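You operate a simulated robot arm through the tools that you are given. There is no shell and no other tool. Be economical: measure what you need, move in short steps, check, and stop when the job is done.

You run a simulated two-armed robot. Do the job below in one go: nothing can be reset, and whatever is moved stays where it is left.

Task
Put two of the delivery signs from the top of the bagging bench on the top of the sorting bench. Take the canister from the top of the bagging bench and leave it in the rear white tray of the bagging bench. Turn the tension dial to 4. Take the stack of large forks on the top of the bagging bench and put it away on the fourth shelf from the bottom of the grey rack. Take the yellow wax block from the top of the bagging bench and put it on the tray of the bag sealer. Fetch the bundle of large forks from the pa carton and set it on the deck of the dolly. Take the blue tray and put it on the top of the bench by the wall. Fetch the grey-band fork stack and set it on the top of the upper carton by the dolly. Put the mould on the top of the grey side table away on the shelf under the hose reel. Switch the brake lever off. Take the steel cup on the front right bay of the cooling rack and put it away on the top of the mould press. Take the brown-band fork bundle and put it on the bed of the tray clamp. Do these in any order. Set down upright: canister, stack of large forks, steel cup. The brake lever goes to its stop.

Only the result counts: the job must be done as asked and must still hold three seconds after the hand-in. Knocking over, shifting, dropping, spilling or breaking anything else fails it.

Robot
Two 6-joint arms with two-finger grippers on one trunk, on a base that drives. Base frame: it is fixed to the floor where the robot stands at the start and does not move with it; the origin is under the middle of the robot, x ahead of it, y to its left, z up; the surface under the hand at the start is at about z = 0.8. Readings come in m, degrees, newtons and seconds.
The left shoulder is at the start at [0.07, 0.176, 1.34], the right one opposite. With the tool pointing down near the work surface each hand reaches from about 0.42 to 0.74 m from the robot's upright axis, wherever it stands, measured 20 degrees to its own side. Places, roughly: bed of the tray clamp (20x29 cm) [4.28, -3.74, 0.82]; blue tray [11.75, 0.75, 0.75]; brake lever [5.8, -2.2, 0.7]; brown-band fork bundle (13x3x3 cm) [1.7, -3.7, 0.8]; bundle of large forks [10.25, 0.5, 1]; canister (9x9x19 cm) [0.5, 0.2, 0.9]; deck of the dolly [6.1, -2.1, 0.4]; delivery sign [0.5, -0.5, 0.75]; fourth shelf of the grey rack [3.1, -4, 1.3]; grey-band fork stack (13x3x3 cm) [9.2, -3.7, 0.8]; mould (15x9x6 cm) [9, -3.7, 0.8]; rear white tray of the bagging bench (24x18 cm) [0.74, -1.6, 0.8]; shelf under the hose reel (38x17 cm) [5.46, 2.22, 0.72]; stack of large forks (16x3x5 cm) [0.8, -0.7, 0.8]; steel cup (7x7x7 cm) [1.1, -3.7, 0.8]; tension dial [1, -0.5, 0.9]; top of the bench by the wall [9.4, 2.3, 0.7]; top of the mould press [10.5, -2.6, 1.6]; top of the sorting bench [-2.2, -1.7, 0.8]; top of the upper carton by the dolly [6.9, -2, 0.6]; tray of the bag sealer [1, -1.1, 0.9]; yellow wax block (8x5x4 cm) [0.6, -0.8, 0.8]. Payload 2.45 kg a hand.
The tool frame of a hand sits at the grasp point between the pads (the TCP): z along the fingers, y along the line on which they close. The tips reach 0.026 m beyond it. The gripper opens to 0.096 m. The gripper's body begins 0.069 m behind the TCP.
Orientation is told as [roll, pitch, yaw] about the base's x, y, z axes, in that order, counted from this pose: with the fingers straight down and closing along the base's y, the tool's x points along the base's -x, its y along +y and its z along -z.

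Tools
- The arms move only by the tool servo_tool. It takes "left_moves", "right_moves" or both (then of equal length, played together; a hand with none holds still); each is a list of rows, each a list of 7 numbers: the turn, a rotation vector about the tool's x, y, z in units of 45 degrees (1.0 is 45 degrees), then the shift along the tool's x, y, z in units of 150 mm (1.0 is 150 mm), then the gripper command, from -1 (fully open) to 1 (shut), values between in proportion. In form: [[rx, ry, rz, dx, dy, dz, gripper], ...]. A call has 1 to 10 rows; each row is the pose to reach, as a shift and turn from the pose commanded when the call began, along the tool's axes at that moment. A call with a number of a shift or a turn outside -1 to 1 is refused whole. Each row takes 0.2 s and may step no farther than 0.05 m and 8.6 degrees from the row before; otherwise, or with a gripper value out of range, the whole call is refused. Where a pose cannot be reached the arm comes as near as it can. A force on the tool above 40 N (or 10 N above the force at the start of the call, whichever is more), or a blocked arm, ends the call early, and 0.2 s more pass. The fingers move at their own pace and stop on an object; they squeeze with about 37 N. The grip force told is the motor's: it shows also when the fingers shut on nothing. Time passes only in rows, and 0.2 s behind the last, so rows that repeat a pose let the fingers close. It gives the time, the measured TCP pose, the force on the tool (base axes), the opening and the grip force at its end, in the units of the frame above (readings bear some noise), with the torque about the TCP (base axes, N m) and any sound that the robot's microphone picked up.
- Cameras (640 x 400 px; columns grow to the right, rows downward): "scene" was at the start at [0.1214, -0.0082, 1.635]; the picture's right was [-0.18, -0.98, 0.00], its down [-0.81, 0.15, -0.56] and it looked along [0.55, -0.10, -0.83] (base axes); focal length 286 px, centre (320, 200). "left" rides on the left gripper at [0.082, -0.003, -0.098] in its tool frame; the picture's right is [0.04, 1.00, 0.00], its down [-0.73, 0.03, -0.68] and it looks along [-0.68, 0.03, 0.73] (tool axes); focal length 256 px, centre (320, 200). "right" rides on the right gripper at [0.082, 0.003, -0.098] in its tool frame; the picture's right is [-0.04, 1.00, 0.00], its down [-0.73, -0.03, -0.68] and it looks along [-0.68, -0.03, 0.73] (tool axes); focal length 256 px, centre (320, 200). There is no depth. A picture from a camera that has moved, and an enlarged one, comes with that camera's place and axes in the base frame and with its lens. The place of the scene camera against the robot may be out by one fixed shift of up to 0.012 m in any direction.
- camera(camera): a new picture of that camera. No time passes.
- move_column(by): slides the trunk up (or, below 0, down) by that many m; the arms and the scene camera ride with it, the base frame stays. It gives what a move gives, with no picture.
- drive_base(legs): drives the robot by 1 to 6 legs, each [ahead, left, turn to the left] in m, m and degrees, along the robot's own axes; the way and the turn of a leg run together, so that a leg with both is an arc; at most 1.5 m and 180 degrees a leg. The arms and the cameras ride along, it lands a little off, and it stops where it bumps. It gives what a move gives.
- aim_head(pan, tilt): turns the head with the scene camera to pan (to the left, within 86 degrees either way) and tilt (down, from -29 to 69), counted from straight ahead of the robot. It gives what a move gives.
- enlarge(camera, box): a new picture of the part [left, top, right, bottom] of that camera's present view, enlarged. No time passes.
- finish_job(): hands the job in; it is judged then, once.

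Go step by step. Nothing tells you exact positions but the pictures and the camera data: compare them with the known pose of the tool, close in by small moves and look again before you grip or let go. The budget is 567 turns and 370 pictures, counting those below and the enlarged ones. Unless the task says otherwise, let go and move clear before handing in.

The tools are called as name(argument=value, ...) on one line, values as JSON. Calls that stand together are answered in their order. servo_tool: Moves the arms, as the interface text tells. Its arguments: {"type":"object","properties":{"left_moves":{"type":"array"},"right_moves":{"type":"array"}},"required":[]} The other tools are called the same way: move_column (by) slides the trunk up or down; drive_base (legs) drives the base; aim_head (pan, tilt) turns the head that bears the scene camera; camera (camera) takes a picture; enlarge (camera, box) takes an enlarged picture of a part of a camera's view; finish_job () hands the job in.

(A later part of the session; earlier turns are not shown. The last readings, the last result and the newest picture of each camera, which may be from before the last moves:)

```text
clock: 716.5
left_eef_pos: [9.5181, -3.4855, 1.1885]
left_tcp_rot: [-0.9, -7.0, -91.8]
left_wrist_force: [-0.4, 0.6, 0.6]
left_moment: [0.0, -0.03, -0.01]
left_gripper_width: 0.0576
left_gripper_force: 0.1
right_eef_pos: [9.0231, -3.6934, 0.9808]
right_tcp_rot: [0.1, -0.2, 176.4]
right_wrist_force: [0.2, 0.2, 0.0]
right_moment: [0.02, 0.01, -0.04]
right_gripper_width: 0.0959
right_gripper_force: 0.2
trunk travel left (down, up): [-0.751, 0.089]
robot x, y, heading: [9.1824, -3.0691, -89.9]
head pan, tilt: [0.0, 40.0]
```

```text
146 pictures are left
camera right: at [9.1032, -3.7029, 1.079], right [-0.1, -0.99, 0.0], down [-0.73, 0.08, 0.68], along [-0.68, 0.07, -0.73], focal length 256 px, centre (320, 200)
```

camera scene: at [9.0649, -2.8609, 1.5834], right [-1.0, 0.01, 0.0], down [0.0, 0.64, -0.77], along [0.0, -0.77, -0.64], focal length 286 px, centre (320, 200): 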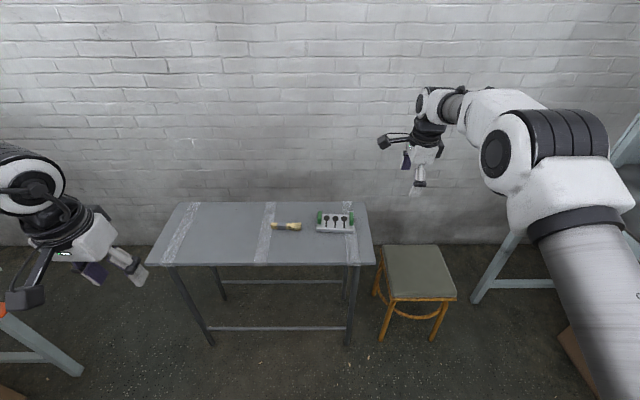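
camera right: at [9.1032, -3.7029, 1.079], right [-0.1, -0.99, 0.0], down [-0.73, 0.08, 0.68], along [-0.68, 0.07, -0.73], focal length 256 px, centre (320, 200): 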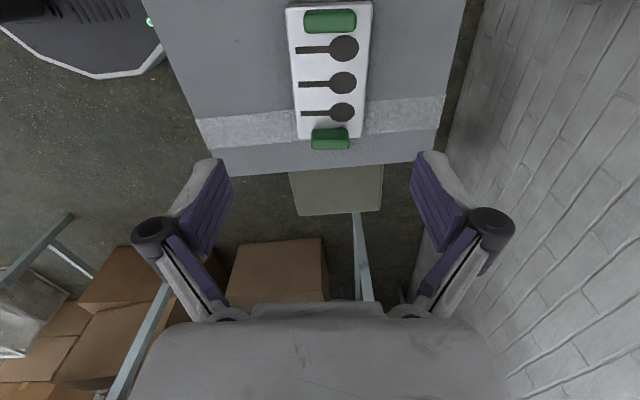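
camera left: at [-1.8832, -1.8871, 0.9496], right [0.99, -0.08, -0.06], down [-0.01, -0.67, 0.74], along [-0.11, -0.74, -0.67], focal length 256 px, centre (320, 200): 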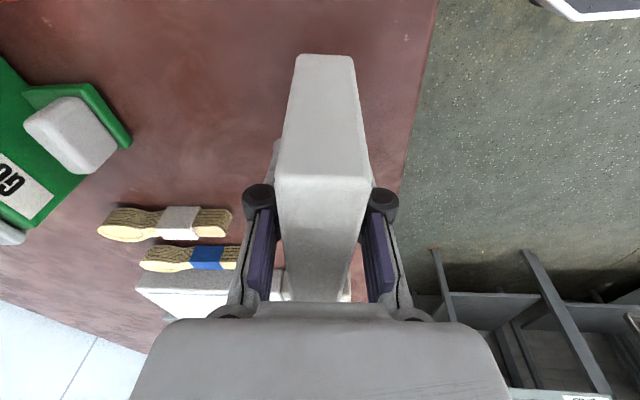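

servo_tool(right_moves=[[0, 0, 0, 0.04, 0.063, 0.25, -1], [0, 0, 0, 0.04, 0.063, 0.5, -1], [0, 0, 0, 0.04, 0.063, 0.75, -1], [0, 0, 0, 0.04, 0.063, 0.9, -1], [0, 0, 0, 0.04, 0.063, 0.97, -1], [0, 0, 0, 0.04, 0.063, 0.97, -1]])

camera(camera="right")

```text
clock: 717.9
left_eef_pos: [9.5183, -3.4852, 1.1891]
left_tcp_rot: [-0.9, -7.1, -91.7]
left_wrist_force: [-0.2, 0.4, 0.4]
left_moment: [-0.04, -0.03, 0.01]
left_gripper_width: 0.0574
left_gripper_force: 0.0
right_eef_pos: [9.0254, -3.7048, 0.8362]
right_tcp_rot: [0.1, -0.2, 176.4]
right_wrist_force: [0.1, -0.7, 0.1]
right_moment: [-0.03, -0.04, -0.04]
right_gripper_width: 0.096
right_gripper_force: 0.1
trunk travel left (down, up): [-0.751, 0.089]
robot x, y, heading: [9.1855, -3.0677, -90.0]
head pan, tilt: [0.0, 40.0]
```

```text
145 pictures are left
camera right: at [9.1078, -3.713, 0.934], right [-0.1, -0.99, 0.0], down [-0.73, 0.08, 0.68], along [-0.68, 0.07, -0.73], focal length 256 px, centre (320, 200)
```

right: 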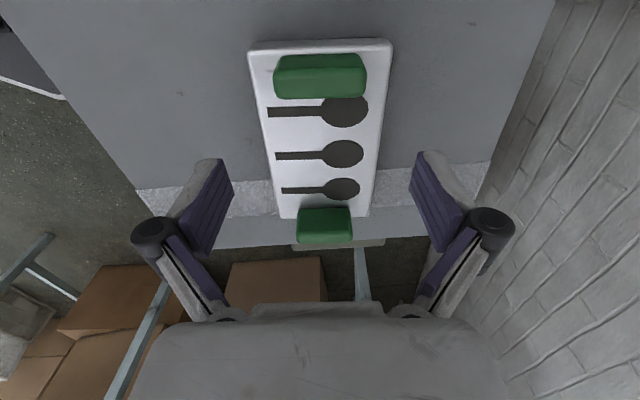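

The table is lower than assumed (~0.71). Shift and descend further in two steps.

servo_tool(right_moves=[[0, 0, 0, -0.1, 0, 0.05, -1], [0, 0, 0, -0.2, 0, 0.15, -1], [0, 0, 0, -0.2, 0, 0.3, -1], [0, 0, 0, -0.2, 0, 0.4, -1], [0, 0, 0, -0.2, 0, 0.4, -1]])

camera(camera="right")

```text
clock: 719.1
left_eef_pos: [9.518, -3.4856, 1.1892]
left_tcp_rot: [-0.8, -7.2, -91.7]
left_wrist_force: [-0.5, 0.7, 0.7]
left_moment: [-0.03, 0.02, 0.03]
left_gripper_width: 0.0578
left_gripper_force: 0.0
right_eef_pos: [8.9949, -3.7031, 0.7751]
right_tcp_rot: [0.2, -0.3, 176.3]
right_wrist_force: [-0.9, 0.3, -0.7]
right_moment: [0.0, 0.0, 0.02]
right_gripper_width: 0.0959
right_gripper_force: 0.0
trunk travel left (down, up): [-0.751, 0.089]
robot x, y, heading: [9.1851, -3.0691, -89.8]
head pan, tilt: [0.0, 40.0]
```

```text
144 pictures are left
camera right: at [9.0774, -3.7114, 0.8732], right [-0.1, -0.99, 0.0], down [-0.73, 0.08, 0.68], along [-0.68, 0.07, -0.73], focal length 256 px, centre (320, 200)
```

right: 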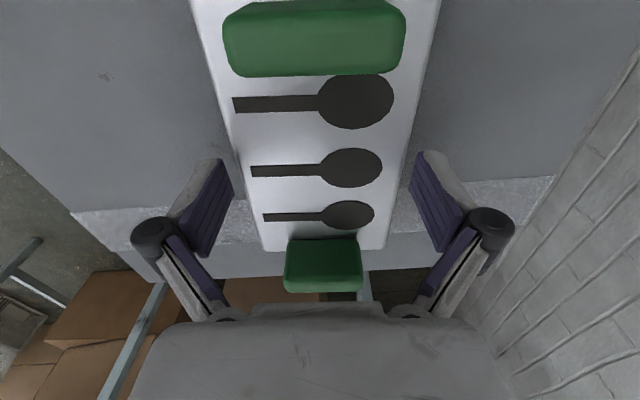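

enlarge(camera="right", box=[160, 100, 480, 300])

enlarge(camera="scene", box=[290, 200, 470, 330])

```text
2.00 times, centred on (320, 200) of right
camera zoom: at [9.0774, -3.7114, 0.8732], right [-0.1, -0.99, 0.0], down [-0.73, 0.08, 0.68], along [-0.68, 0.07, -0.73], focal length 512 px, centre (320, 200)
```

zoom: 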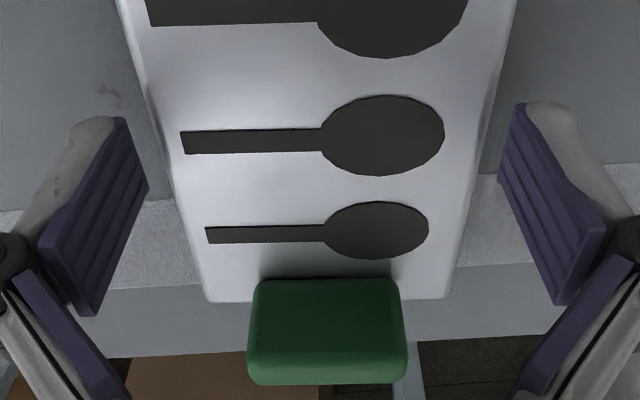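

```text
3.08 times, centred on (380, 265) of scene
camera zoom: at [9.1863, -3.2003, 1.5834], right [-1.0, 0.0, 0.0], down [0.0, 0.64, -0.77], along [0.0, -0.77, -0.64], focal length 882 px, centre (135, 0)
```

zoom: 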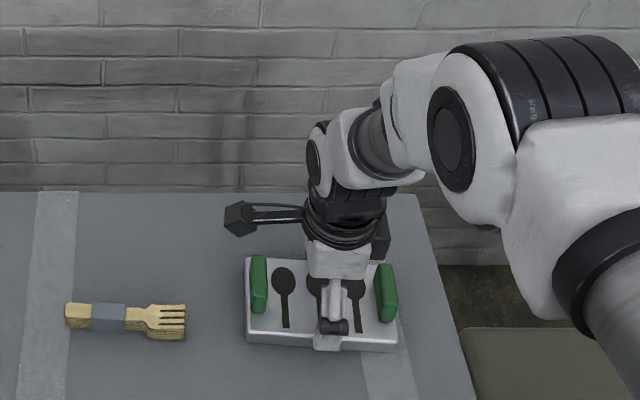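

servo_tool(right_moves=[[0, 0, 0, 0.08, -0.013, 0, -1], [0, 0, 0, 0.08, -0.013, 0.07, -1], [0, 0, 0, 0.08, -0.013, 0.14, -1], [0, 0, 0, 0.08, -0.013, 0.2, -1], [0, 0, 0, 0.08, -0.013, 0.2, -1]])

enlarge(camera="right", box=[160, 100, 480, 300])

```text
clock: 720.3
left_eef_pos: [9.5185, -3.4809, 1.1926]
left_tcp_rot: [-0.9, -7.3, -91.7]
left_wrist_force: [-0.3, 0.6, 0.2]
left_moment: [0.0, -0.01, 0.04]
left_gripper_width: 0.0579
left_gripper_force: 0.1
right_eef_pos: [9.0085, -3.7002, 0.7495]
right_tcp_rot: [0.4, -0.3, 176.4]
right_wrist_force: [-4.3, 5.9, 33.2]
right_moment: [0.77, -0.11, 0.29]
right_gripper_width: 0.0968
right_gripper_force: 0.5
trunk travel left (down, up): [-0.751, 0.089]
robot x, y, heading: [9.1862, -3.0705, -89.8]
head pan, tilt: [0.0, 40.0]
```

```text
2.00 times, centred on (320, 200) of right
camera zoom: at [9.0895, -3.7087, 0.8484], right [-0.1, -0.99, 0.01], down [-0.73, 0.08, 0.68], along [-0.68, 0.07, -0.73], focal length 512 px, centre (320, 200)
```

zoom: 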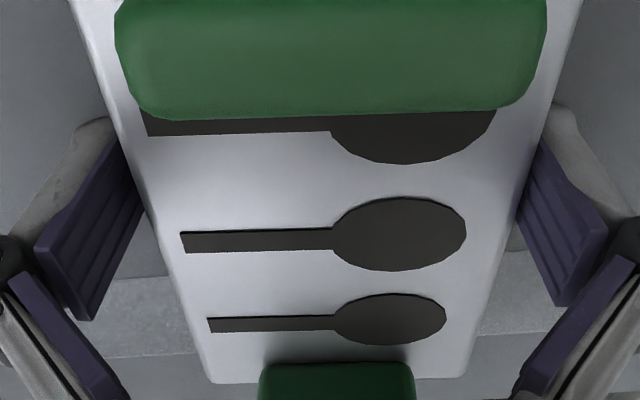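

servo_tool(right_moves=[[0, 0, 0, 0, 0, -0.035, -1], [0, 0, 0, 0, 0, -0.035, 0.2], [0, 0, 0, 0, 0, -0.035, 1], [0, 0, 0, 0, 0, -0.035, 1]])

enlarge(camera="right", box=[160, 100, 480, 300])

```text
clock: 721.3
left_eef_pos: [9.5205, -3.4822, 1.1903]
left_tcp_rot: [-1.0, -7.3, -91.8]
left_wrist_force: [-1.7, -0.1, 0.7]
left_moment: [0.02, 0.04, 0.01]
left_gripper_width: 0.0578
left_gripper_force: 0.1
right_eef_pos: [9.0091, -3.7003, 0.753]
right_tcp_rot: [0.3, -0.1, 176.4]
right_wrist_force: [-3.7, -1.4, 30.0]
right_moment: [1.81, -0.08, 0.56]
right_gripper_width: 0.0899
right_gripper_force: 37.1
trunk travel left (down, up): [-0.751, 0.089]
robot x, y, heading: [9.1862, -3.0695, -90.0]
head pan, tilt: [0.0, 40.0]
```

```text
2.00 times, centred on (320, 200) of right
camera zoom: at [9.0899, -3.7095, 0.8521], right [-0.1, -0.99, 0.01], down [-0.73, 0.08, 0.68], along [-0.68, 0.07, -0.73], focal length 512 px, centre (320, 200)
```

zoom: 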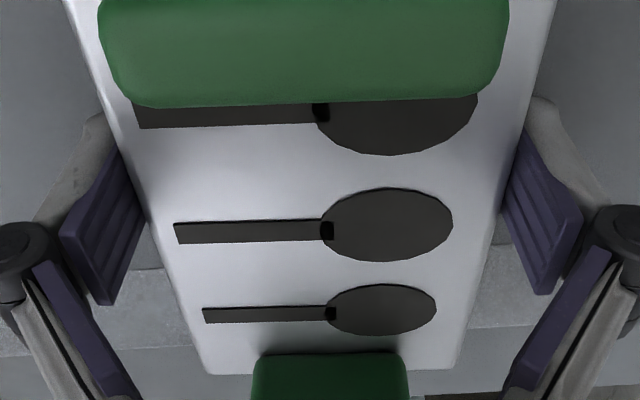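

servo_tool(right_moves=[[0, 0, 0, 0, 0, -0.05, 1], [0, 0, 0, 0, 0, -0.15, 1], [0, 0, 0, 0, 0, -0.35, 1], [0, 0, 0, 0, 0, -0.6, 1], [0, 0, 0, 0, 0, -0.8, 1]])

camera(camera="scene")

camera(camera="right")

```text
clock: 722.5
left_eef_pos: [9.5179, -3.4844, 1.1895]
left_tcp_rot: [-0.9, -7.1, -91.8]
left_wrist_force: [-0.3, -0.4, -1.0]
left_moment: [-0.01, 0.01, 0.02]
left_gripper_width: 0.0572
left_gripper_force: 0.0
right_eef_pos: [9.0077, -3.7014, 0.8707]
right_tcp_rot: [-0.1, -0.2, 176.4]
right_wrist_force: [0.1, 0.7, -6.8]
right_moment: [-0.04, -0.06, 0.03]
right_gripper_width: 0.0898
right_gripper_force: 37.0
trunk travel left (down, up): [-0.751, 0.089]
robot x, y, heading: [9.1857, -3.0697, -90.1]
head pan, tilt: [0.0, 40.0]
```

```text
139 pictures are left
camera scene: at [9.1863, -3.2001, 1.5833], right [-1.0, 0.0, 0.0], down [0.0, 0.64, -0.77], along [0.0, -0.77, -0.64], focal length 286 px, centre (320, 200)
```

scene: 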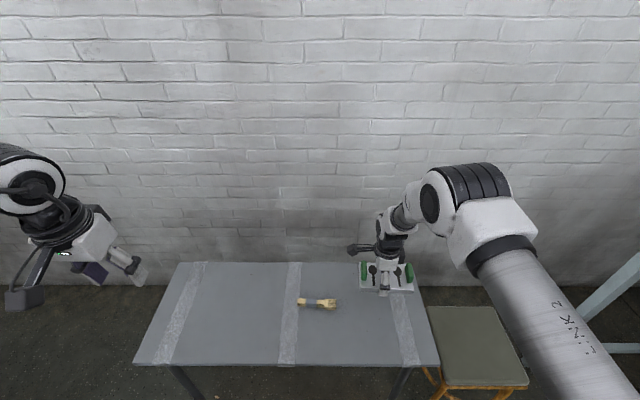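

```text
138 pictures are left
camera right: at [9.0892, -3.7096, 0.9694], right [-0.1, -0.99, 0.0], down [-0.73, 0.07, 0.68], along [-0.68, 0.07, -0.73], focal length 256 px, centre (320, 200)
```

right: 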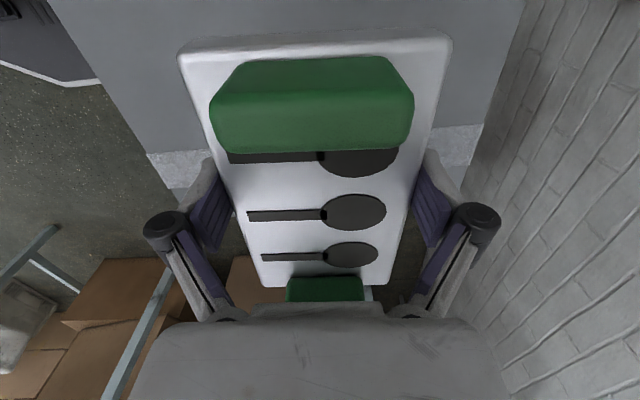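

Mould held. Retrace out to the aisle and head to the hose-reel shelf near [5.46,2.22].

servo_tool(right_moves=[[0, 0, 0, 0, 0, -0.3, 1], [0, 0, 0, 0, 0, -0.6, 1], [0, 0, 0, 0, 0, -0.9, 1], [0, 0, 0, 0, 0, -1, 1]])

drive_base(legs=[[-0.34, 0, 0], [0, -0.64, 0], [-1.5, 0, 0], [-0.72, 0, 0], [0, 0, -89.9]])

aim_head(pan=0, tilt=20)

camera(camera="scene")

```text
clock: 723.5
left_eef_pos: [9.5178, -3.4858, 1.1885]
left_tcp_rot: [-0.9, -7.1, -91.7]
left_wrist_force: [0.6, 0.4, 0.4]
left_moment: [-0.03, -0.01, 0.02]
left_gripper_width: 0.0578
left_gripper_force: 0.1
right_eef_pos: [9.0088, -3.7023, 1.0203]
right_tcp_rot: [-0.1, -0.2, 176.5]
right_wrist_force: [0.6, 0.0, -6.9]
right_moment: [-0.04, -0.09, 0.01]
right_gripper_width: 0.0897
right_gripper_force: 37.3
trunk travel left (down, up): [-0.751, 0.089]
robot x, y, heading: [9.1857, -3.068, -89.7]
head pan, tilt: [0.0, 40.0]
```

```text
clock: 743.2
left_eef_pos: [8.107, -0.8591, 1.1887]
left_tcp_rot: [-1.0, -7.1, 178.9]
left_wrist_force: [-0.1, 0.4, -0.2]
left_moment: [-0.02, -0.02, 0.01]
left_gripper_width: 0.0576
left_gripper_force: 0.0
right_eef_pos: [7.8841, -0.3536, 1.0203]
right_tcp_rot: [0.0, -0.2, 87.0]
right_wrist_force: [0.4, 0.4, -7.3]
right_moment: [-0.13, 0.01, 0.01]
right_gripper_width: 0.0899
right_gripper_force: 37.0
trunk travel left (down, up): [-0.751, 0.089]
robot x, y, heading: [8.5196, -0.5242, -179.5]
head pan, tilt: [0.0, 40.0]
```

```text
clock: 744.0
left_eef_pos: [8.1059, -0.8595, 1.19]
left_tcp_rot: [-0.9, -7.0, 178.9]
left_wrist_force: [-0.5, 0.7, 0.2]
left_moment: [0.0, 0.0, 0.03]
left_gripper_width: 0.0575
left_gripper_force: 0.2
right_eef_pos: [7.885, -0.352, 1.0198]
right_tcp_rot: [0.1, -0.1, 86.8]
right_wrist_force: [0.6, 0.0, -7.6]
right_moment: [-0.11, 0.01, 0.02]
right_gripper_width: 0.0897
right_gripper_force: 37.1
trunk travel left (down, up): [-0.751, 0.089]
robot x, y, heading: [8.5196, -0.5218, -179.4]
head pan, tilt: [0.0, 20.0]
```

```text
137 pictures are left
camera scene: at [8.3751, -0.5187, 1.6146], right [-0.01, 1.0, 0.0], down [0.34, 0.0, -0.94], along [-0.94, -0.01, -0.34], focal length 286 px, centre (320, 200)
```

scene: 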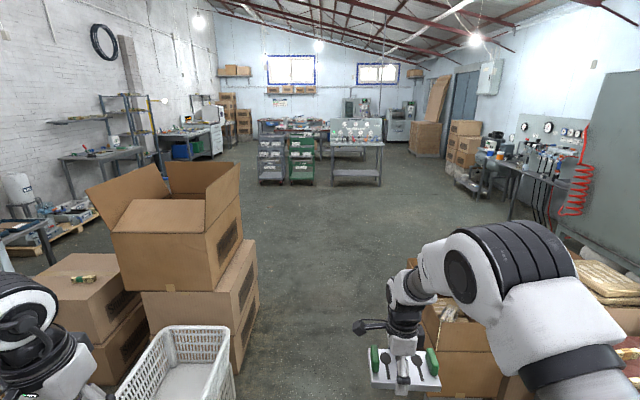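

drive_base(legs=[[1.5, 0, 0], [1.5, 0, 0]])

aim_head(pan=-80, tilt=25)

camera(camera="scene")

```text
clock: 758.5
left_eef_pos: [5.1103, -0.9326, 1.1896]
left_tcp_rot: [-0.9, -7.1, -179.8]
left_wrist_force: [-1.1, -0.5, -0.6]
left_moment: [-0.02, -0.01, 0.01]
left_gripper_width: 0.0572
left_gripper_force: 0.1
right_eef_pos: [4.876, -0.4289, 1.0201]
right_tcp_rot: [0.0, -0.1, 88.3]
right_wrist_force: [0.4, 0.3, -8.3]
right_moment: [-0.07, 0.0, 0.03]
right_gripper_width: 0.0895
right_gripper_force: 36.4
trunk travel left (down, up): [-0.751, 0.089]
robot x, y, heading: [5.515, -0.5821, -178.0]
head pan, tilt: [0.0, 20.0]
```

```text
clock: 760.1
left_eef_pos: [5.1096, -0.931, 1.1903]
left_tcp_rot: [-0.8, -7.1, -179.8]
left_wrist_force: [-0.9, 0.1, 0.9]
left_moment: [0.02, -0.01, 0.0]
left_gripper_width: 0.0577
left_gripper_force: 0.1
right_eef_pos: [4.877, -0.4296, 1.0211]
right_tcp_rot: [0.0, -0.1, 88.2]
right_wrist_force: [-0.8, 0.1, -7.0]
right_moment: [-0.1, -0.01, -0.04]
right_gripper_width: 0.0897
right_gripper_force: 36.9
trunk travel left (down, up): [-0.751, 0.089]
robot x, y, heading: [5.5153, -0.5821, -178.3]
head pan, tilt: [-80.0, 25.0]
```

```text
136 pictures are left
camera scene: at [5.4446, -0.4909, 1.6066], right [0.98, 0.21, 0.0], down [0.09, -0.41, -0.91], along [-0.19, 0.89, -0.42], focal length 286 px, centre (320, 200)
```

scene: 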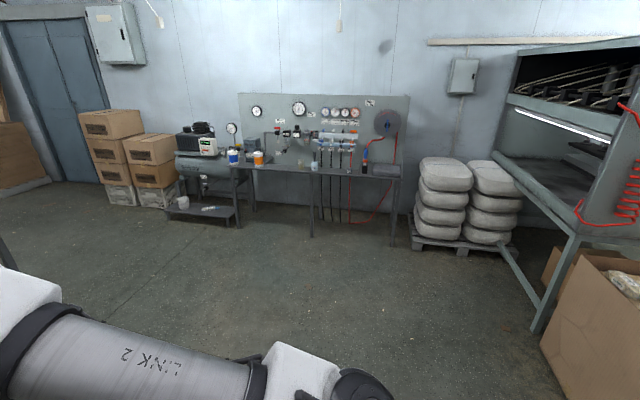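

drive_base(legs=[[0, 0, -91.8], [1.3, 0, 0]])

aim_head(pan=0, tilt=30)

camera(camera="scene")

```text
clock: 770.5
left_eef_pos: [5.1892, 1.1279, 1.189]
left_tcp_rot: [-0.9, -7.1, 88.2]
left_wrist_force: [0.0, 0.5, 0.6]
left_moment: [-0.02, 0.01, 0.01]
left_gripper_width: 0.0578
left_gripper_force: 0.0
right_eef_pos: [5.6994, 1.3418, 1.0197]
right_tcp_rot: [0.0, -0.1, -3.8]
right_wrist_force: [-0.2, -0.7, -8.2]
right_moment: [0.0, 0.09, 0.02]
right_gripper_width: 0.0896
right_gripper_force: 36.7
trunk travel left (down, up): [-0.751, 0.089]
robot x, y, heading: [5.5187, 0.7118, 89.8]
head pan, tilt: [-80.0, 25.0]
```

```text
clock: 772.0
left_eef_pos: [5.1891, 1.1274, 1.1892]
left_tcp_rot: [-0.9, -7.2, 88.1]
left_wrist_force: [-1.4, 0.1, 0.3]
left_moment: [-0.04, -0.01, -0.02]
left_gripper_width: 0.0575
left_gripper_force: 0.1
right_eef_pos: [5.6988, 1.344, 1.0199]
right_tcp_rot: [0.1, -0.1, -3.8]
right_wrist_force: [0.1, 0.4, -8.1]
right_moment: [0.02, 0.13, -0.02]
right_gripper_width: 0.0898
right_gripper_force: 36.8
trunk travel left (down, up): [-0.751, 0.089]
robot x, y, heading: [5.5216, 0.7113, 89.9]
head pan, tilt: [0.0, 30.0]
```

```text
135 pictures are left
camera scene: at [5.5221, 0.8583, 1.5986], right [1.0, 0.0, 0.0], down [0.0, -0.5, -0.87], along [0.0, 0.87, -0.5], focal length 286 px, centre (320, 200)
```

scene: 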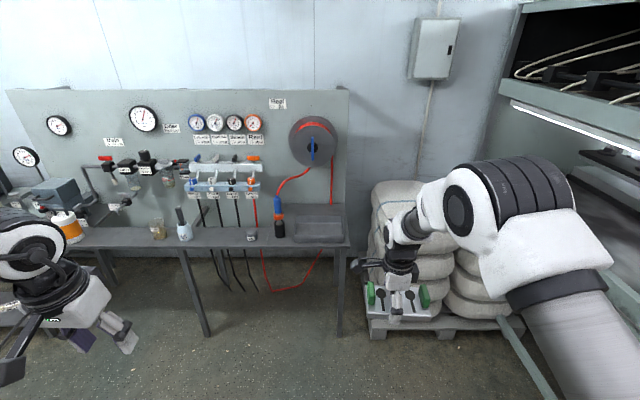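

enlarge(camera="scene", box=[220, 100, 380, 270])

```text
2.35 times, centred on (300, 185) of scene
camera zoom: at [5.5221, 0.8583, 1.5986], right [1.0, 0.0, 0.0], down [0.0, -0.5, -0.87], along [0.0, 0.87, -0.5], focal length 674 px, centre (367, 235)
```

zoom: 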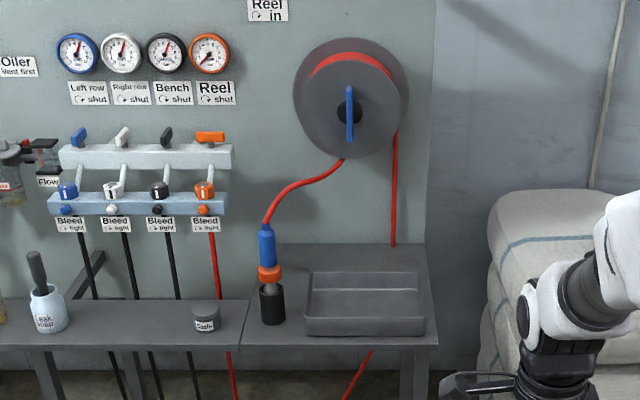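

The shelf strip lies under the reel with ~0.28 m headroom, so I need a 45° forward hand. I'll set the mould on the bench beside it (clear spot near [5.0,2.03]) with its long axis pointing forward, and regrip tilted.

servo_tool(right_moves=[[0, 0, 0.17, 0, 0, 0, 1], [0, 0, 0.34, 0, 0, 0, 1], [0, 0, 0.51, 0, 0, 0, 1], [0, 0, 0.68, 0, 0, 0, 1], [0, 0, 0.84, 0, 0, 0, 1]])

servo_tool(right_moves=[[0, 0, 0.17, 0, 0, 0, 1], [0, 0, 0.34, 0, 0, 0, 1], [0, 0, 0.51, 0, 0, 0, 1], [0, 0, 0.68, 0, 0, 0, 1], [0, 0, 0.8, 0, 0, 0, 1]])

drive_base(legs=[[0, 0, -11.9], [0.4, 0.96, 0]])

camera(camera="scene")

camera(camera="right")

```text
clock: 773.2
left_eef_pos: [5.1892, 1.1277, 1.1892]
left_tcp_rot: [-0.9, -7.2, 88.2]
left_wrist_force: [0.9, 0.1, 0.1]
left_moment: [0.02, 0.0, 0.0]
left_gripper_width: 0.0577
left_gripper_force: 0.1
right_eef_pos: [5.6989, 1.3427, 1.0192]
right_tcp_rot: [0.1, -0.1, -41.7]
right_wrist_force: [0.0, 0.0, -7.6]
right_moment: [0.08, 0.05, -0.03]
right_gripper_width: 0.0896
right_gripper_force: 37.1
trunk travel left (down, up): [-0.751, 0.089]
robot x, y, heading: [5.5227, 0.7107, 90.0]
head pan, tilt: [0.0, 30.0]
```

```text
clock: 774.4
left_eef_pos: [5.1892, 1.1276, 1.1897]
left_tcp_rot: [-1.0, -7.1, 88.1]
left_wrist_force: [-0.1, -0.8, -0.5]
left_moment: [-0.02, 0.01, 0.0]
left_gripper_width: 0.0575
left_gripper_force: 0.0
right_eef_pos: [5.6995, 1.3427, 1.0197]
right_tcp_rot: [0.1, 0.1, -77.7]
right_wrist_force: [0.2, 1.0, -7.7]
right_moment: [0.1, 0.05, 0.01]
right_gripper_width: 0.0898
right_gripper_force: 36.9
trunk travel left (down, up): [-0.751, 0.089]
robot x, y, heading: [5.5201, 0.7124, 89.6]
head pan, tilt: [0.0, 30.0]
```

```text
clock: 780.6
left_eef_pos: [4.4272, 1.7777, 1.189]
left_tcp_rot: [-0.9, -7.1, 76.1]
left_wrist_force: [0.3, -0.5, 0.0]
left_moment: [0.01, -0.02, 0.0]
left_gripper_width: 0.0576
left_gripper_force: 0.0
right_eef_pos: [4.9691, 1.8829, 1.019]
right_tcp_rot: [0.1, -0.1, -89.5]
right_wrist_force: [-0.7, -1.3, -7.4]
right_moment: [0.12, 0.0, -0.01]
right_gripper_width: 0.0895
right_gripper_force: 37.2
trunk travel left (down, up): [-0.751, 0.089]
robot x, y, heading: [4.6611, 1.3036, 77.9]
head pan, tilt: [0.0, 30.0]
```

```text
133 pictures are left
camera scene: at [4.6943, 1.4461, 1.5986], right [0.98, -0.21, 0.0], down [-0.11, -0.49, -0.87], along [0.18, 0.85, -0.5], focal length 286 px, centre (320, 200)
```

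scene: 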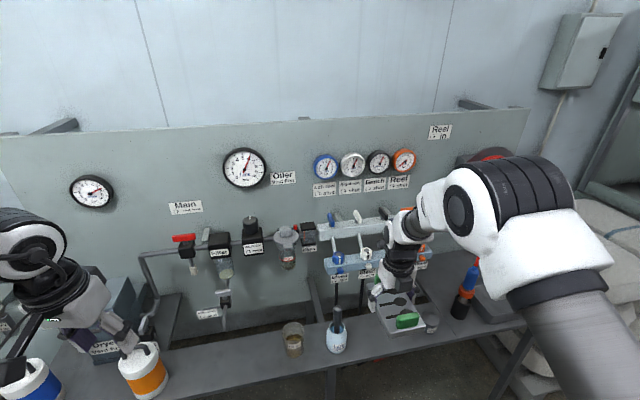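

```text
132 pictures are left
camera right: at [4.972, 1.9646, 1.1183], right [1.0, -0.03, 0.0], down [-0.03, -0.73, 0.68], along [-0.02, -0.68, -0.73], focal length 256 px, centre (320, 200)
```

right: 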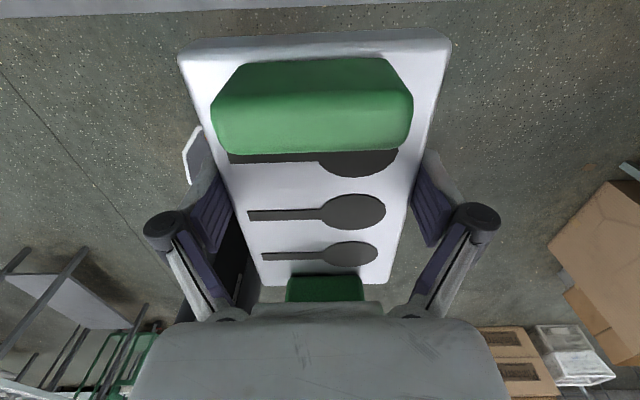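

drive_base(legs=[[0.155, -0.034, 0]])

servo_tool(right_moves=[[0, 0, 0, 0, 0, 0.3, 1], [0, 0, 0, 0, 0, 0.6, 1], [0, 0, 0, 0, 0, 0.9, 1], [0, 0, 0, 0, 0, 1, 1]])

camera(camera="right")

camera(camera="scene")

```text
clock: 782.0
left_eef_pos: [4.4908, 1.9217, 1.19]
left_tcp_rot: [-0.9, -7.2, 76.1]
left_wrist_force: [-0.7, -1.3, 0.0]
left_moment: [0.05, -0.02, -0.02]
left_gripper_width: 0.0576
left_gripper_force: 0.0
right_eef_pos: [5.0348, 2.0244, 1.0218]
right_tcp_rot: [0.2, -0.1, -89.6]
right_wrist_force: [-0.7, -0.2, -6.5]
right_moment: [0.09, -0.01, -0.01]
right_gripper_width: 0.0894
right_gripper_force: 37.4
trunk travel left (down, up): [-0.751, 0.089]
robot x, y, heading: [4.7282, 1.4457, 77.9]
head pan, tilt: [0.0, 30.0]
```

```text
clock: 783.0
left_eef_pos: [4.49, 1.9233, 1.1891]
left_tcp_rot: [-0.8, -7.1, 76.2]
left_wrist_force: [0.2, -0.4, 1.0]
left_moment: [-0.03, 0.01, 0.0]
left_gripper_width: 0.0576
left_gripper_force: 0.1
right_eef_pos: [5.0356, 2.0255, 0.8686]
right_tcp_rot: [0.1, -0.1, -89.5]
right_wrist_force: [-0.4, 0.0, -7.5]
right_moment: [0.1, 0.0, -0.01]
right_gripper_width: 0.0895
right_gripper_force: 36.9
trunk travel left (down, up): [-0.751, 0.089]
robot x, y, heading: [4.7272, 1.4463, 77.8]
head pan, tilt: [0.0, 30.0]
```

```text
131 pictures are left
camera right: at [5.0375, 2.1074, 0.9679], right [1.0, -0.03, 0.0], down [-0.02, -0.73, 0.68], along [-0.02, -0.68, -0.73], focal length 256 px, centre (320, 200)
```

right: 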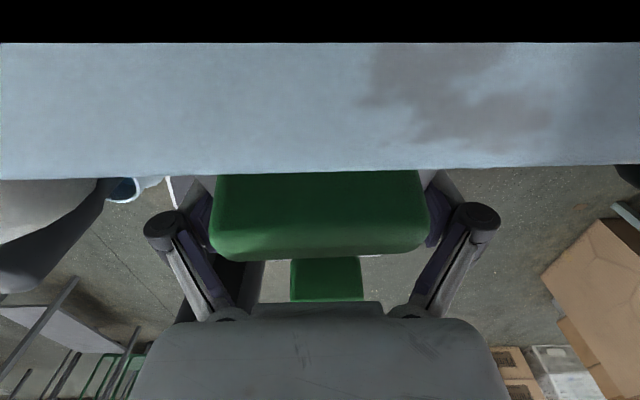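

```text
130 pictures are left
camera scene: at [4.7592, 1.5888, 1.5987], right [0.98, -0.21, 0.0], down [-0.11, -0.49, -0.87], along [0.18, 0.85, -0.5], focal length 286 px, centre (320, 200)
```

scene: 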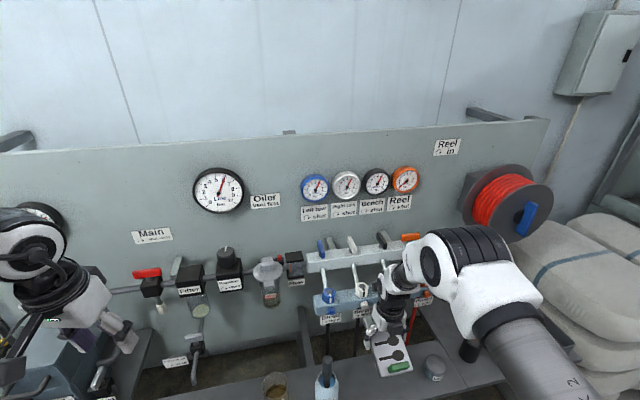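

The wrist camera is right by the manifold here; back out the way I came and use another surface for the regrip.

servo_tool(right_moves=[[0, 0, 0, 0, 0, -0.25, 1], [0, 0, 0, 0, 0, -0.5, 1], [0, 0, 0, 0, 0, -0.75, 1], [0, 0, 0, 0, 0, -1, 1]])

drive_base(legs=[[-0.5, 0, 0]])

camera(camera="scene")

```text
clock: 784.0
left_eef_pos: [4.4911, 1.9214, 1.1891]
left_tcp_rot: [-0.9, -7.1, 76.2]
left_wrist_force: [0.1, 0.5, -0.3]
left_moment: [0.0, -0.02, -0.02]
left_gripper_width: 0.0577
left_gripper_force: 0.1
right_eef_pos: [5.0356, 2.0259, 1.0201]
right_tcp_rot: [0.2, -0.1, -89.7]
right_wrist_force: [-0.4, -0.8, -8.0]
right_moment: [0.12, 0.0, 0.02]
right_gripper_width: 0.0895
right_gripper_force: 37.4
trunk travel left (down, up): [-0.751, 0.089]
robot x, y, heading: [4.728, 1.4462, 77.8]
head pan, tilt: [0.0, 30.0]
```

```text
clock: 786.9
left_eef_pos: [4.3866, 1.439, 1.1882]
left_tcp_rot: [-0.9, -6.9, 76.2]
left_wrist_force: [-0.2, -0.8, 0.5]
left_moment: [0.01, 0.03, -0.02]
left_gripper_width: 0.0575
left_gripper_force: 0.1
right_eef_pos: [4.9313, 1.543, 1.0187]
right_tcp_rot: [0.1, 0.0, -89.6]
right_wrist_force: [0.4, -0.3, -7.8]
right_moment: [0.11, -0.04, 0.01]
right_gripper_width: 0.0896
right_gripper_force: 37.1
trunk travel left (down, up): [-0.751, 0.089]
robot x, y, heading: [4.6263, 0.9626, 78.1]
head pan, tilt: [0.0, 30.0]
```

```text
129 pictures are left
camera scene: at [4.6555, 1.1059, 1.5984], right [0.98, -0.21, 0.0], down [-0.1, -0.49, -0.87], along [0.18, 0.85, -0.5], focal length 286 px, centre (320, 200)
```

scene: 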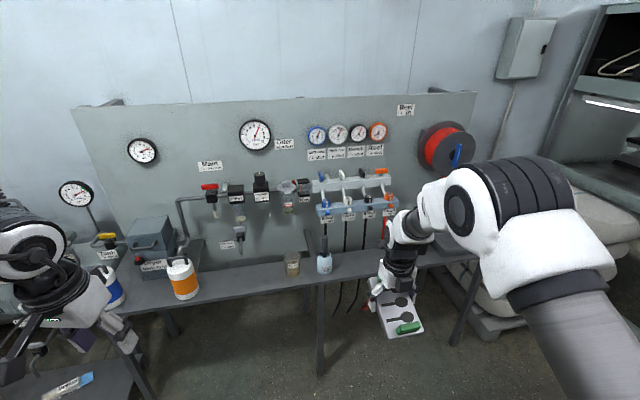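

Bench spot between the orange pail and the jar (x≈4.55) is free; I'll set the mould there long-axis sideways and regrip it with the hand leaning, as with the fork stack.

servo_tool(right_moves=[[0, 0, -0.17, 0, 0, 0, 1], [0, 0, -0.34, 0, 0, 0, 1], [0, 0, -0.51, 0, 0, 0, 1], [0, 0, -0.68, 0, 0, 0, 1], [0, 0, -0.86, 0, 0, 0, 1]])

servo_tool(right_moves=[[0, 0, -0.17, 0, 0, 0, 1], [0, 0, -0.34, 0, 0, 0, 1], [0, 0, -0.51, 0, 0, 0, 1], [0, 0, -0.68, 0, 0, 0, 1], [0, 0, -0.86, 0, 0, 0, 1]])

servo_tool(right_moves=[[0, 0, 0, 0.25, 0, 0, 1], [0, 0, 0, 0.5, 0, 0, 1], [0, 0, 0, 0.75, 0, 0, 1], [0, 0, 0, 1, 0, 0, 1], [0, 0, 0, 1, 0, 0, 1]])

drive_base(legs=[[0, 0, 11.9], [0.25, 0.1, 0]])

camera(camera="scene")

camera(camera="right")

```text
clock: 788.1
left_eef_pos: [4.387, 1.437, 1.188]
left_tcp_rot: [-0.9, -7.1, 76.1]
left_wrist_force: [0.9, -0.2, 0.0]
left_moment: [0.01, 0.01, 0.0]
left_gripper_width: 0.0576
left_gripper_force: 0.1
right_eef_pos: [4.9305, 1.5421, 1.019]
right_tcp_rot: [-0.1, -0.2, -50.8]
right_wrist_force: [0.3, 0.7, -7.2]
right_moment: [0.1, 0.04, -0.02]
right_gripper_width: 0.0894
right_gripper_force: 37.4
trunk travel left (down, up): [-0.751, 0.089]
robot x, y, heading: [4.6208, 0.9598, 77.9]
head pan, tilt: [0.0, 30.0]
```

```text
clock: 789.3
left_eef_pos: [4.3869, 1.4375, 1.1885]
left_tcp_rot: [-1.0, -7.1, 76.1]
left_wrist_force: [0.1, -1.0, 0.4]
left_moment: [0.0, 0.01, 0.03]
left_gripper_width: 0.0576
left_gripper_force: 0.0
right_eef_pos: [4.931, 1.5425, 1.0191]
right_tcp_rot: [0.0, -0.2, -12.1]
right_wrist_force: [0.0, 0.2, -7.8]
right_moment: [0.03, 0.07, 0.03]
right_gripper_width: 0.0894
right_gripper_force: 36.9
trunk travel left (down, up): [-0.751, 0.089]
robot x, y, heading: [4.622, 0.9589, 77.9]
head pan, tilt: [0.0, 30.0]
```

```text
clock: 790.5
left_eef_pos: [4.3873, 1.4372, 1.1894]
left_tcp_rot: [-0.8, -7.0, 76.1]
left_wrist_force: [-0.3, -0.1, -0.2]
left_moment: [-0.01, 0.0, 0.02]
left_gripper_width: 0.0575
left_gripper_force: 0.0
right_eef_pos: [4.796, 1.5795, 1.0185]
right_tcp_rot: [-0.2, 0.1, -12.3]
right_wrist_force: [0.3, 0.5, -7.7]
right_moment: [0.0, 0.1, -0.03]
right_gripper_width: 0.0894
right_gripper_force: 37.3
right hand out of reach, approached as far as the arm can: row 4, 5
trunk travel left (down, up): [-0.751, 0.089]
robot x, y, heading: [4.6234, 0.9593, 77.7]
head pan, tilt: [0.0, 30.0]
```

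```text
clock: 793.2
left_eef_pos: [4.1958, 1.6258, 1.1901]
left_tcp_rot: [-1.0, -7.1, 87.9]
left_wrist_force: [-0.1, -0.4, -0.4]
left_moment: [0.05, -0.01, -0.01]
left_gripper_width: 0.0576
left_gripper_force: 0.0
right_eef_pos: [4.5666, 1.8481, 1.0189]
right_tcp_rot: [-0.1, 0.0, -0.5]
right_wrist_force: [0.1, 0.2, -7.9]
right_moment: [-0.01, 0.11, -0.01]
right_gripper_width: 0.0893
right_gripper_force: 37.1
trunk travel left (down, up): [-0.751, 0.089]
robot x, y, heading: [4.5279, 1.2115, 89.4]
head pan, tilt: [0.0, 30.0]
```

```text
128 pictures are left
camera scene: at [4.5281, 1.3546, 1.5988], right [1.0, 0.0, 0.0], down [0.0, -0.5, -0.87], along [0.0, 0.87, -0.5], focal length 286 px, centre (320, 200)
```

scene: 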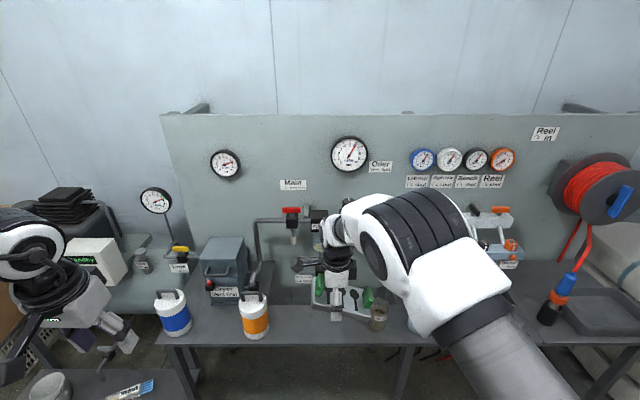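

```text
127 pictures are left
camera right: at [4.4857, 1.8529, 1.1178], right [0.05, 1.0, 0.0], down [0.73, -0.03, 0.68], along [0.68, -0.03, -0.73], focal length 256 px, centre (320, 200)
```

right: 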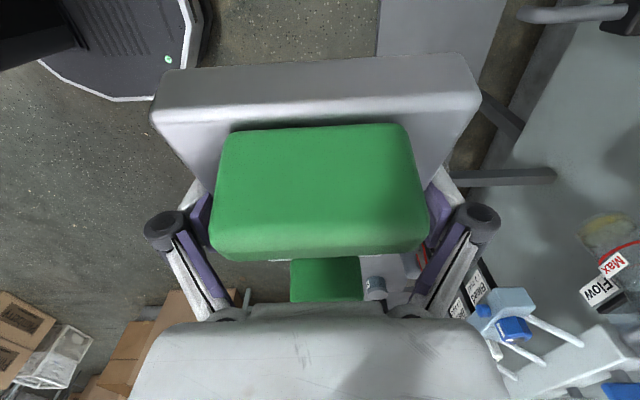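

drive_base(legs=[[0.122, 0, 0]])

servo_tool(right_moves=[[0, 0, 0, 0, 0, 0.25, 1], [0, 0, 0, 0, 0, 0.5, 1], [0, 0, 0, 0, 0, 0.75, 1], [0, 0, 0, 0, 0, 0.9, 1]])

camera(camera="right")

enlarge(camera="scene", box=[220, 170, 460, 390])

```text
clock: 794.4
left_eef_pos: [4.1959, 1.7498, 1.1899]
left_tcp_rot: [-0.9, -7.1, 88.1]
left_wrist_force: [0.3, 0.2, -0.3]
left_moment: [0.01, 0.02, 0.01]
left_gripper_width: 0.0576
left_gripper_force: 0.0
right_eef_pos: [4.5665, 1.9726, 1.0193]
right_tcp_rot: [0.0, -0.2, -0.3]
right_wrist_force: [0.7, 0.1, -8.5]
right_moment: [0.0, 0.11, 0.03]
right_gripper_width: 0.0895
right_gripper_force: 36.3
trunk travel left (down, up): [-0.751, 0.089]
robot x, y, heading: [4.5277, 1.3307, 89.7]
head pan, tilt: [0.0, 30.0]
```

```text
clock: 795.4
left_eef_pos: [4.1956, 1.7495, 1.1888]
left_tcp_rot: [-0.9, -7.1, 88.1]
left_wrist_force: [0.8, -0.5, 0.2]
left_moment: [0.0, 0.0, 0.0]
left_gripper_width: 0.0577
left_gripper_force: 0.0
right_eef_pos: [4.5671, 1.9733, 0.8835]
right_tcp_rot: [-0.1, -0.1, -0.2]
right_wrist_force: [-0.7, 0.4, -7.1]
right_moment: [0.02, 0.11, 0.03]
right_gripper_width: 0.0895
right_gripper_force: 36.9
trunk travel left (down, up): [-0.751, 0.089]
robot x, y, heading: [4.5246, 1.3346, 89.8]
head pan, tilt: [0.0, 30.0]
```

```text
126 pictures are left
camera right: at [4.4851, 1.9772, 0.9817], right [0.05, 1.0, 0.0], down [0.73, -0.03, 0.68], along [0.68, -0.03, -0.73], focal length 256 px, centre (320, 200)
```

right: 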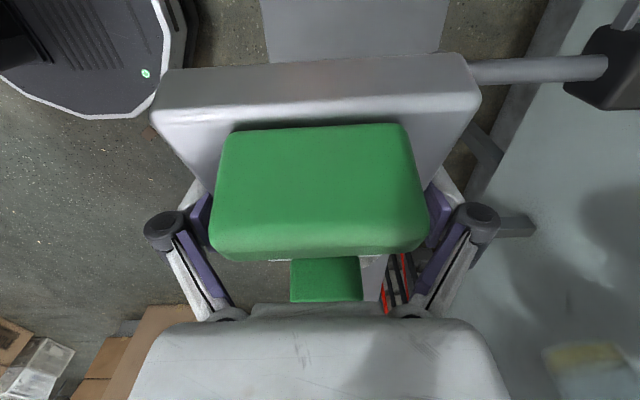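

```text
1.82 times, centred on (340, 280) of scene
camera zoom: at [4.5281, 1.4795, 1.5986], right [1.0, 0.0, 0.0], down [0.0, -0.5, -0.87], along [0.0, 0.87, -0.5], focal length 521 px, centre (284, 54)
```

zoom: 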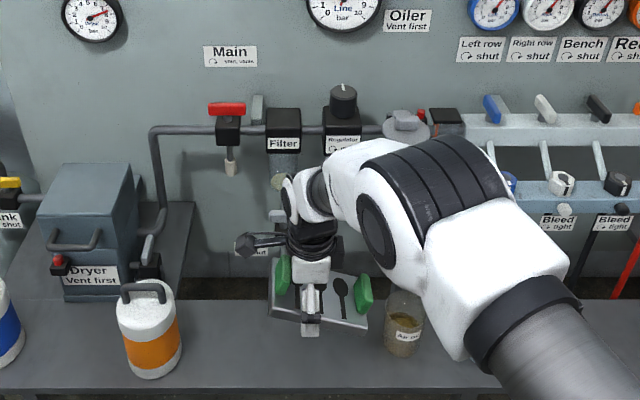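

servo_tool(right_moves=[[0, 0, 0, 0, 0, 0.2, 1], [0, 0, 0, 0, 0, 0.4, 1], [0, 0, 0, 0, 0, 0.55, 1], [0, 0, 0, 0, 0, 0.65, 1], [0, 0, 0, 0, 0, 0.72, 1]])

enlarge(camera="scene", box=[300, 250, 460, 390])

```text
clock: 796.6
left_eef_pos: [4.1965, 1.7495, 1.1893]
left_tcp_rot: [-0.8, -7.1, 88.0]
left_wrist_force: [0.6, -0.3, 0.4]
left_moment: [-0.04, -0.02, 0.01]
left_gripper_width: 0.0573
left_gripper_force: 0.1
right_eef_pos: [4.5671, 1.9727, 0.7747]
right_tcp_rot: [-0.1, -0.2, -0.4]
right_wrist_force: [0.1, 0.9, -7.4]
right_moment: [-0.02, 0.06, -0.02]
right_gripper_width: 0.0895
right_gripper_force: 37.1
trunk travel left (down, up): [-0.751, 0.089]
robot x, y, heading: [4.5286, 1.3334, 89.9]
head pan, tilt: [0.0, 30.0]
```

```text
2.86 times, centred on (380, 320) of scene
camera zoom: at [4.528, 1.4798, 1.5986], right [1.0, 0.0, 0.0], down [0.0, -0.5, -0.87], along [0.0, 0.87, -0.5], focal length 818 px, centre (149, -143)
```

zoom: 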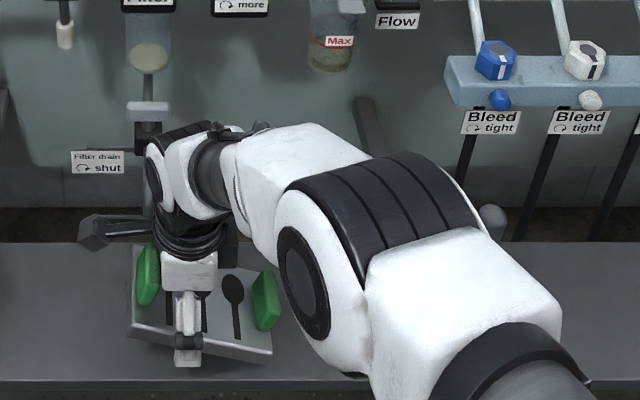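

servo_tool(right_moves=[[0, 0, 0, 0, 0, 0.04, 1], [0, 0, 0, 0, 0, 0.08, 1], [0, 0, 0, 0, 0, 0.12, 1], [0, 0, 0, 0, 0, 0.16, 1]])

enlarge(camera="scene", box=[320, 300, 420, 390])

```text
clock: 797.6
left_eef_pos: [4.1952, 1.748, 1.19]
left_tcp_rot: [-0.9, -7.3, 88.0]
left_wrist_force: [0.0, -0.6, 0.1]
left_moment: [0.0, -0.03, -0.02]
left_gripper_width: 0.0576
left_gripper_force: 0.1
right_eef_pos: [4.5667, 1.9727, 0.7543]
right_tcp_rot: [0.2, -0.1, -0.3]
right_wrist_force: [-2.5, -0.2, 6.0]
right_moment: [0.64, -0.93, 0.06]
right_gripper_width: 0.0898
right_gripper_force: 37.2
trunk travel left (down, up): [-0.751, 0.089]
robot x, y, heading: [4.5276, 1.3331, 89.7]
head pan, tilt: [0.0, 30.0]
```

```text
4.44 times, centred on (370, 345) of scene
camera zoom: at [4.5272, 1.4761, 1.5992], right [1.0, 0.0, 0.0], down [0.0, -0.5, -0.87], along [0.0, 0.87, -0.5], focal length 1273 px, centre (98, -444)
```

zoom: 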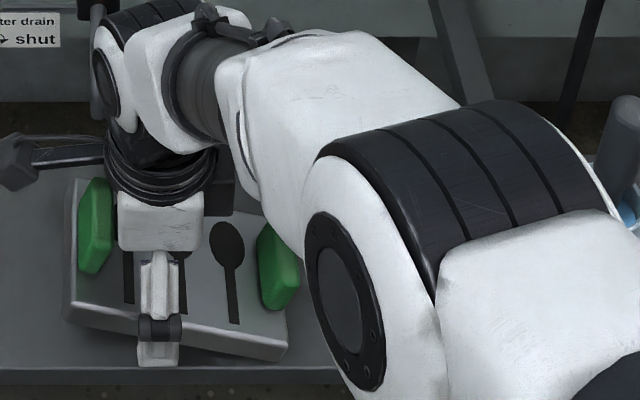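

servo_tool(right_moves=[[0, 0, 0, 0, 0, 0.03, 1], [0, 0, 0, 0, 0, 0.05, 1], [0, 0, 0, 0, 0, 0.07, 1]])

enlarge(camera="scene", box=[320, 300, 420, 390])

```text
clock: 798.4
left_eef_pos: [4.1944, 1.7474, 1.1905]
left_tcp_rot: [-0.9, -7.2, 88.1]
left_wrist_force: [0.1, 0.8, -0.4]
left_moment: [0.0, 0.01, -0.02]
left_gripper_width: 0.0575
left_gripper_force: 0.0
right_eef_pos: [4.5658, 1.9724, 0.7416]
right_tcp_rot: [0.0, 0.0, -0.3]
right_wrist_force: [-5.1, 1.8, 6.1]
right_moment: [0.19, -0.98, 0.23]
right_gripper_width: 0.0892
right_gripper_force: 37.0
trunk travel left (down, up): [-0.751, 0.089]
robot x, y, heading: [4.5255, 1.3335, 89.7]
head pan, tilt: [0.0, 30.0]
```

```text
4.44 times, centred on (370, 345) of scene
camera zoom: at [4.5265, 1.4774, 1.5988], right [1.0, 0.0, 0.0], down [0.0, -0.5, -0.87], along [0.0, 0.87, -0.5], focal length 1273 px, centre (98, -444)
```

zoom: 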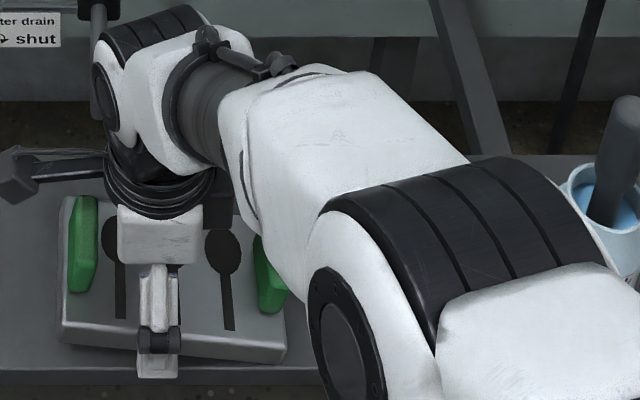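

servo_tool(right_moves=[[0, 0, 0, 0, 0, 0.025, 1], [0, 0, 0, 0, 0, 0.05, 1], [0, 0, 0, 0, 0, 0.07, 1]])

enlarge(camera="scene", box=[320, 300, 420, 390])

```text
clock: 799.2
left_eef_pos: [4.1943, 1.747, 1.1902]
left_tcp_rot: [-0.9, -7.1, 88.0]
left_wrist_force: [0.3, 0.2, -0.5]
left_moment: [0.01, 0.04, 0.0]
left_gripper_width: 0.0575
left_gripper_force: 0.1
right_eef_pos: [4.5676, 1.9704, 0.7345]
right_tcp_rot: [0.2, -0.1, -0.3]
right_wrist_force: [-5.2, 2.0, 15.4]
right_moment: [0.64, -0.22, 0.13]
right_gripper_width: 0.0893
right_gripper_force: 37.2
trunk travel left (down, up): [-0.751, 0.089]
robot x, y, heading: [4.5259, 1.3299, 89.7]
head pan, tilt: [0.0, 30.0]
```

```text
4.44 times, centred on (370, 345) of scene
camera zoom: at [4.5267, 1.4758, 1.5992], right [1.0, 0.0, 0.0], down [0.0, -0.5, -0.87], along [0.0, 0.87, -0.5], focal length 1273 px, centre (98, -444)
```

zoom: 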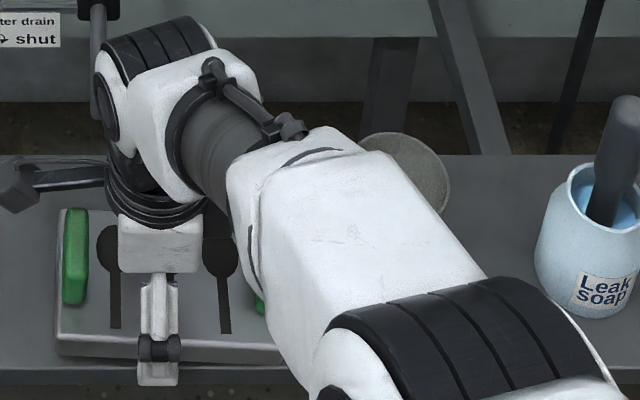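

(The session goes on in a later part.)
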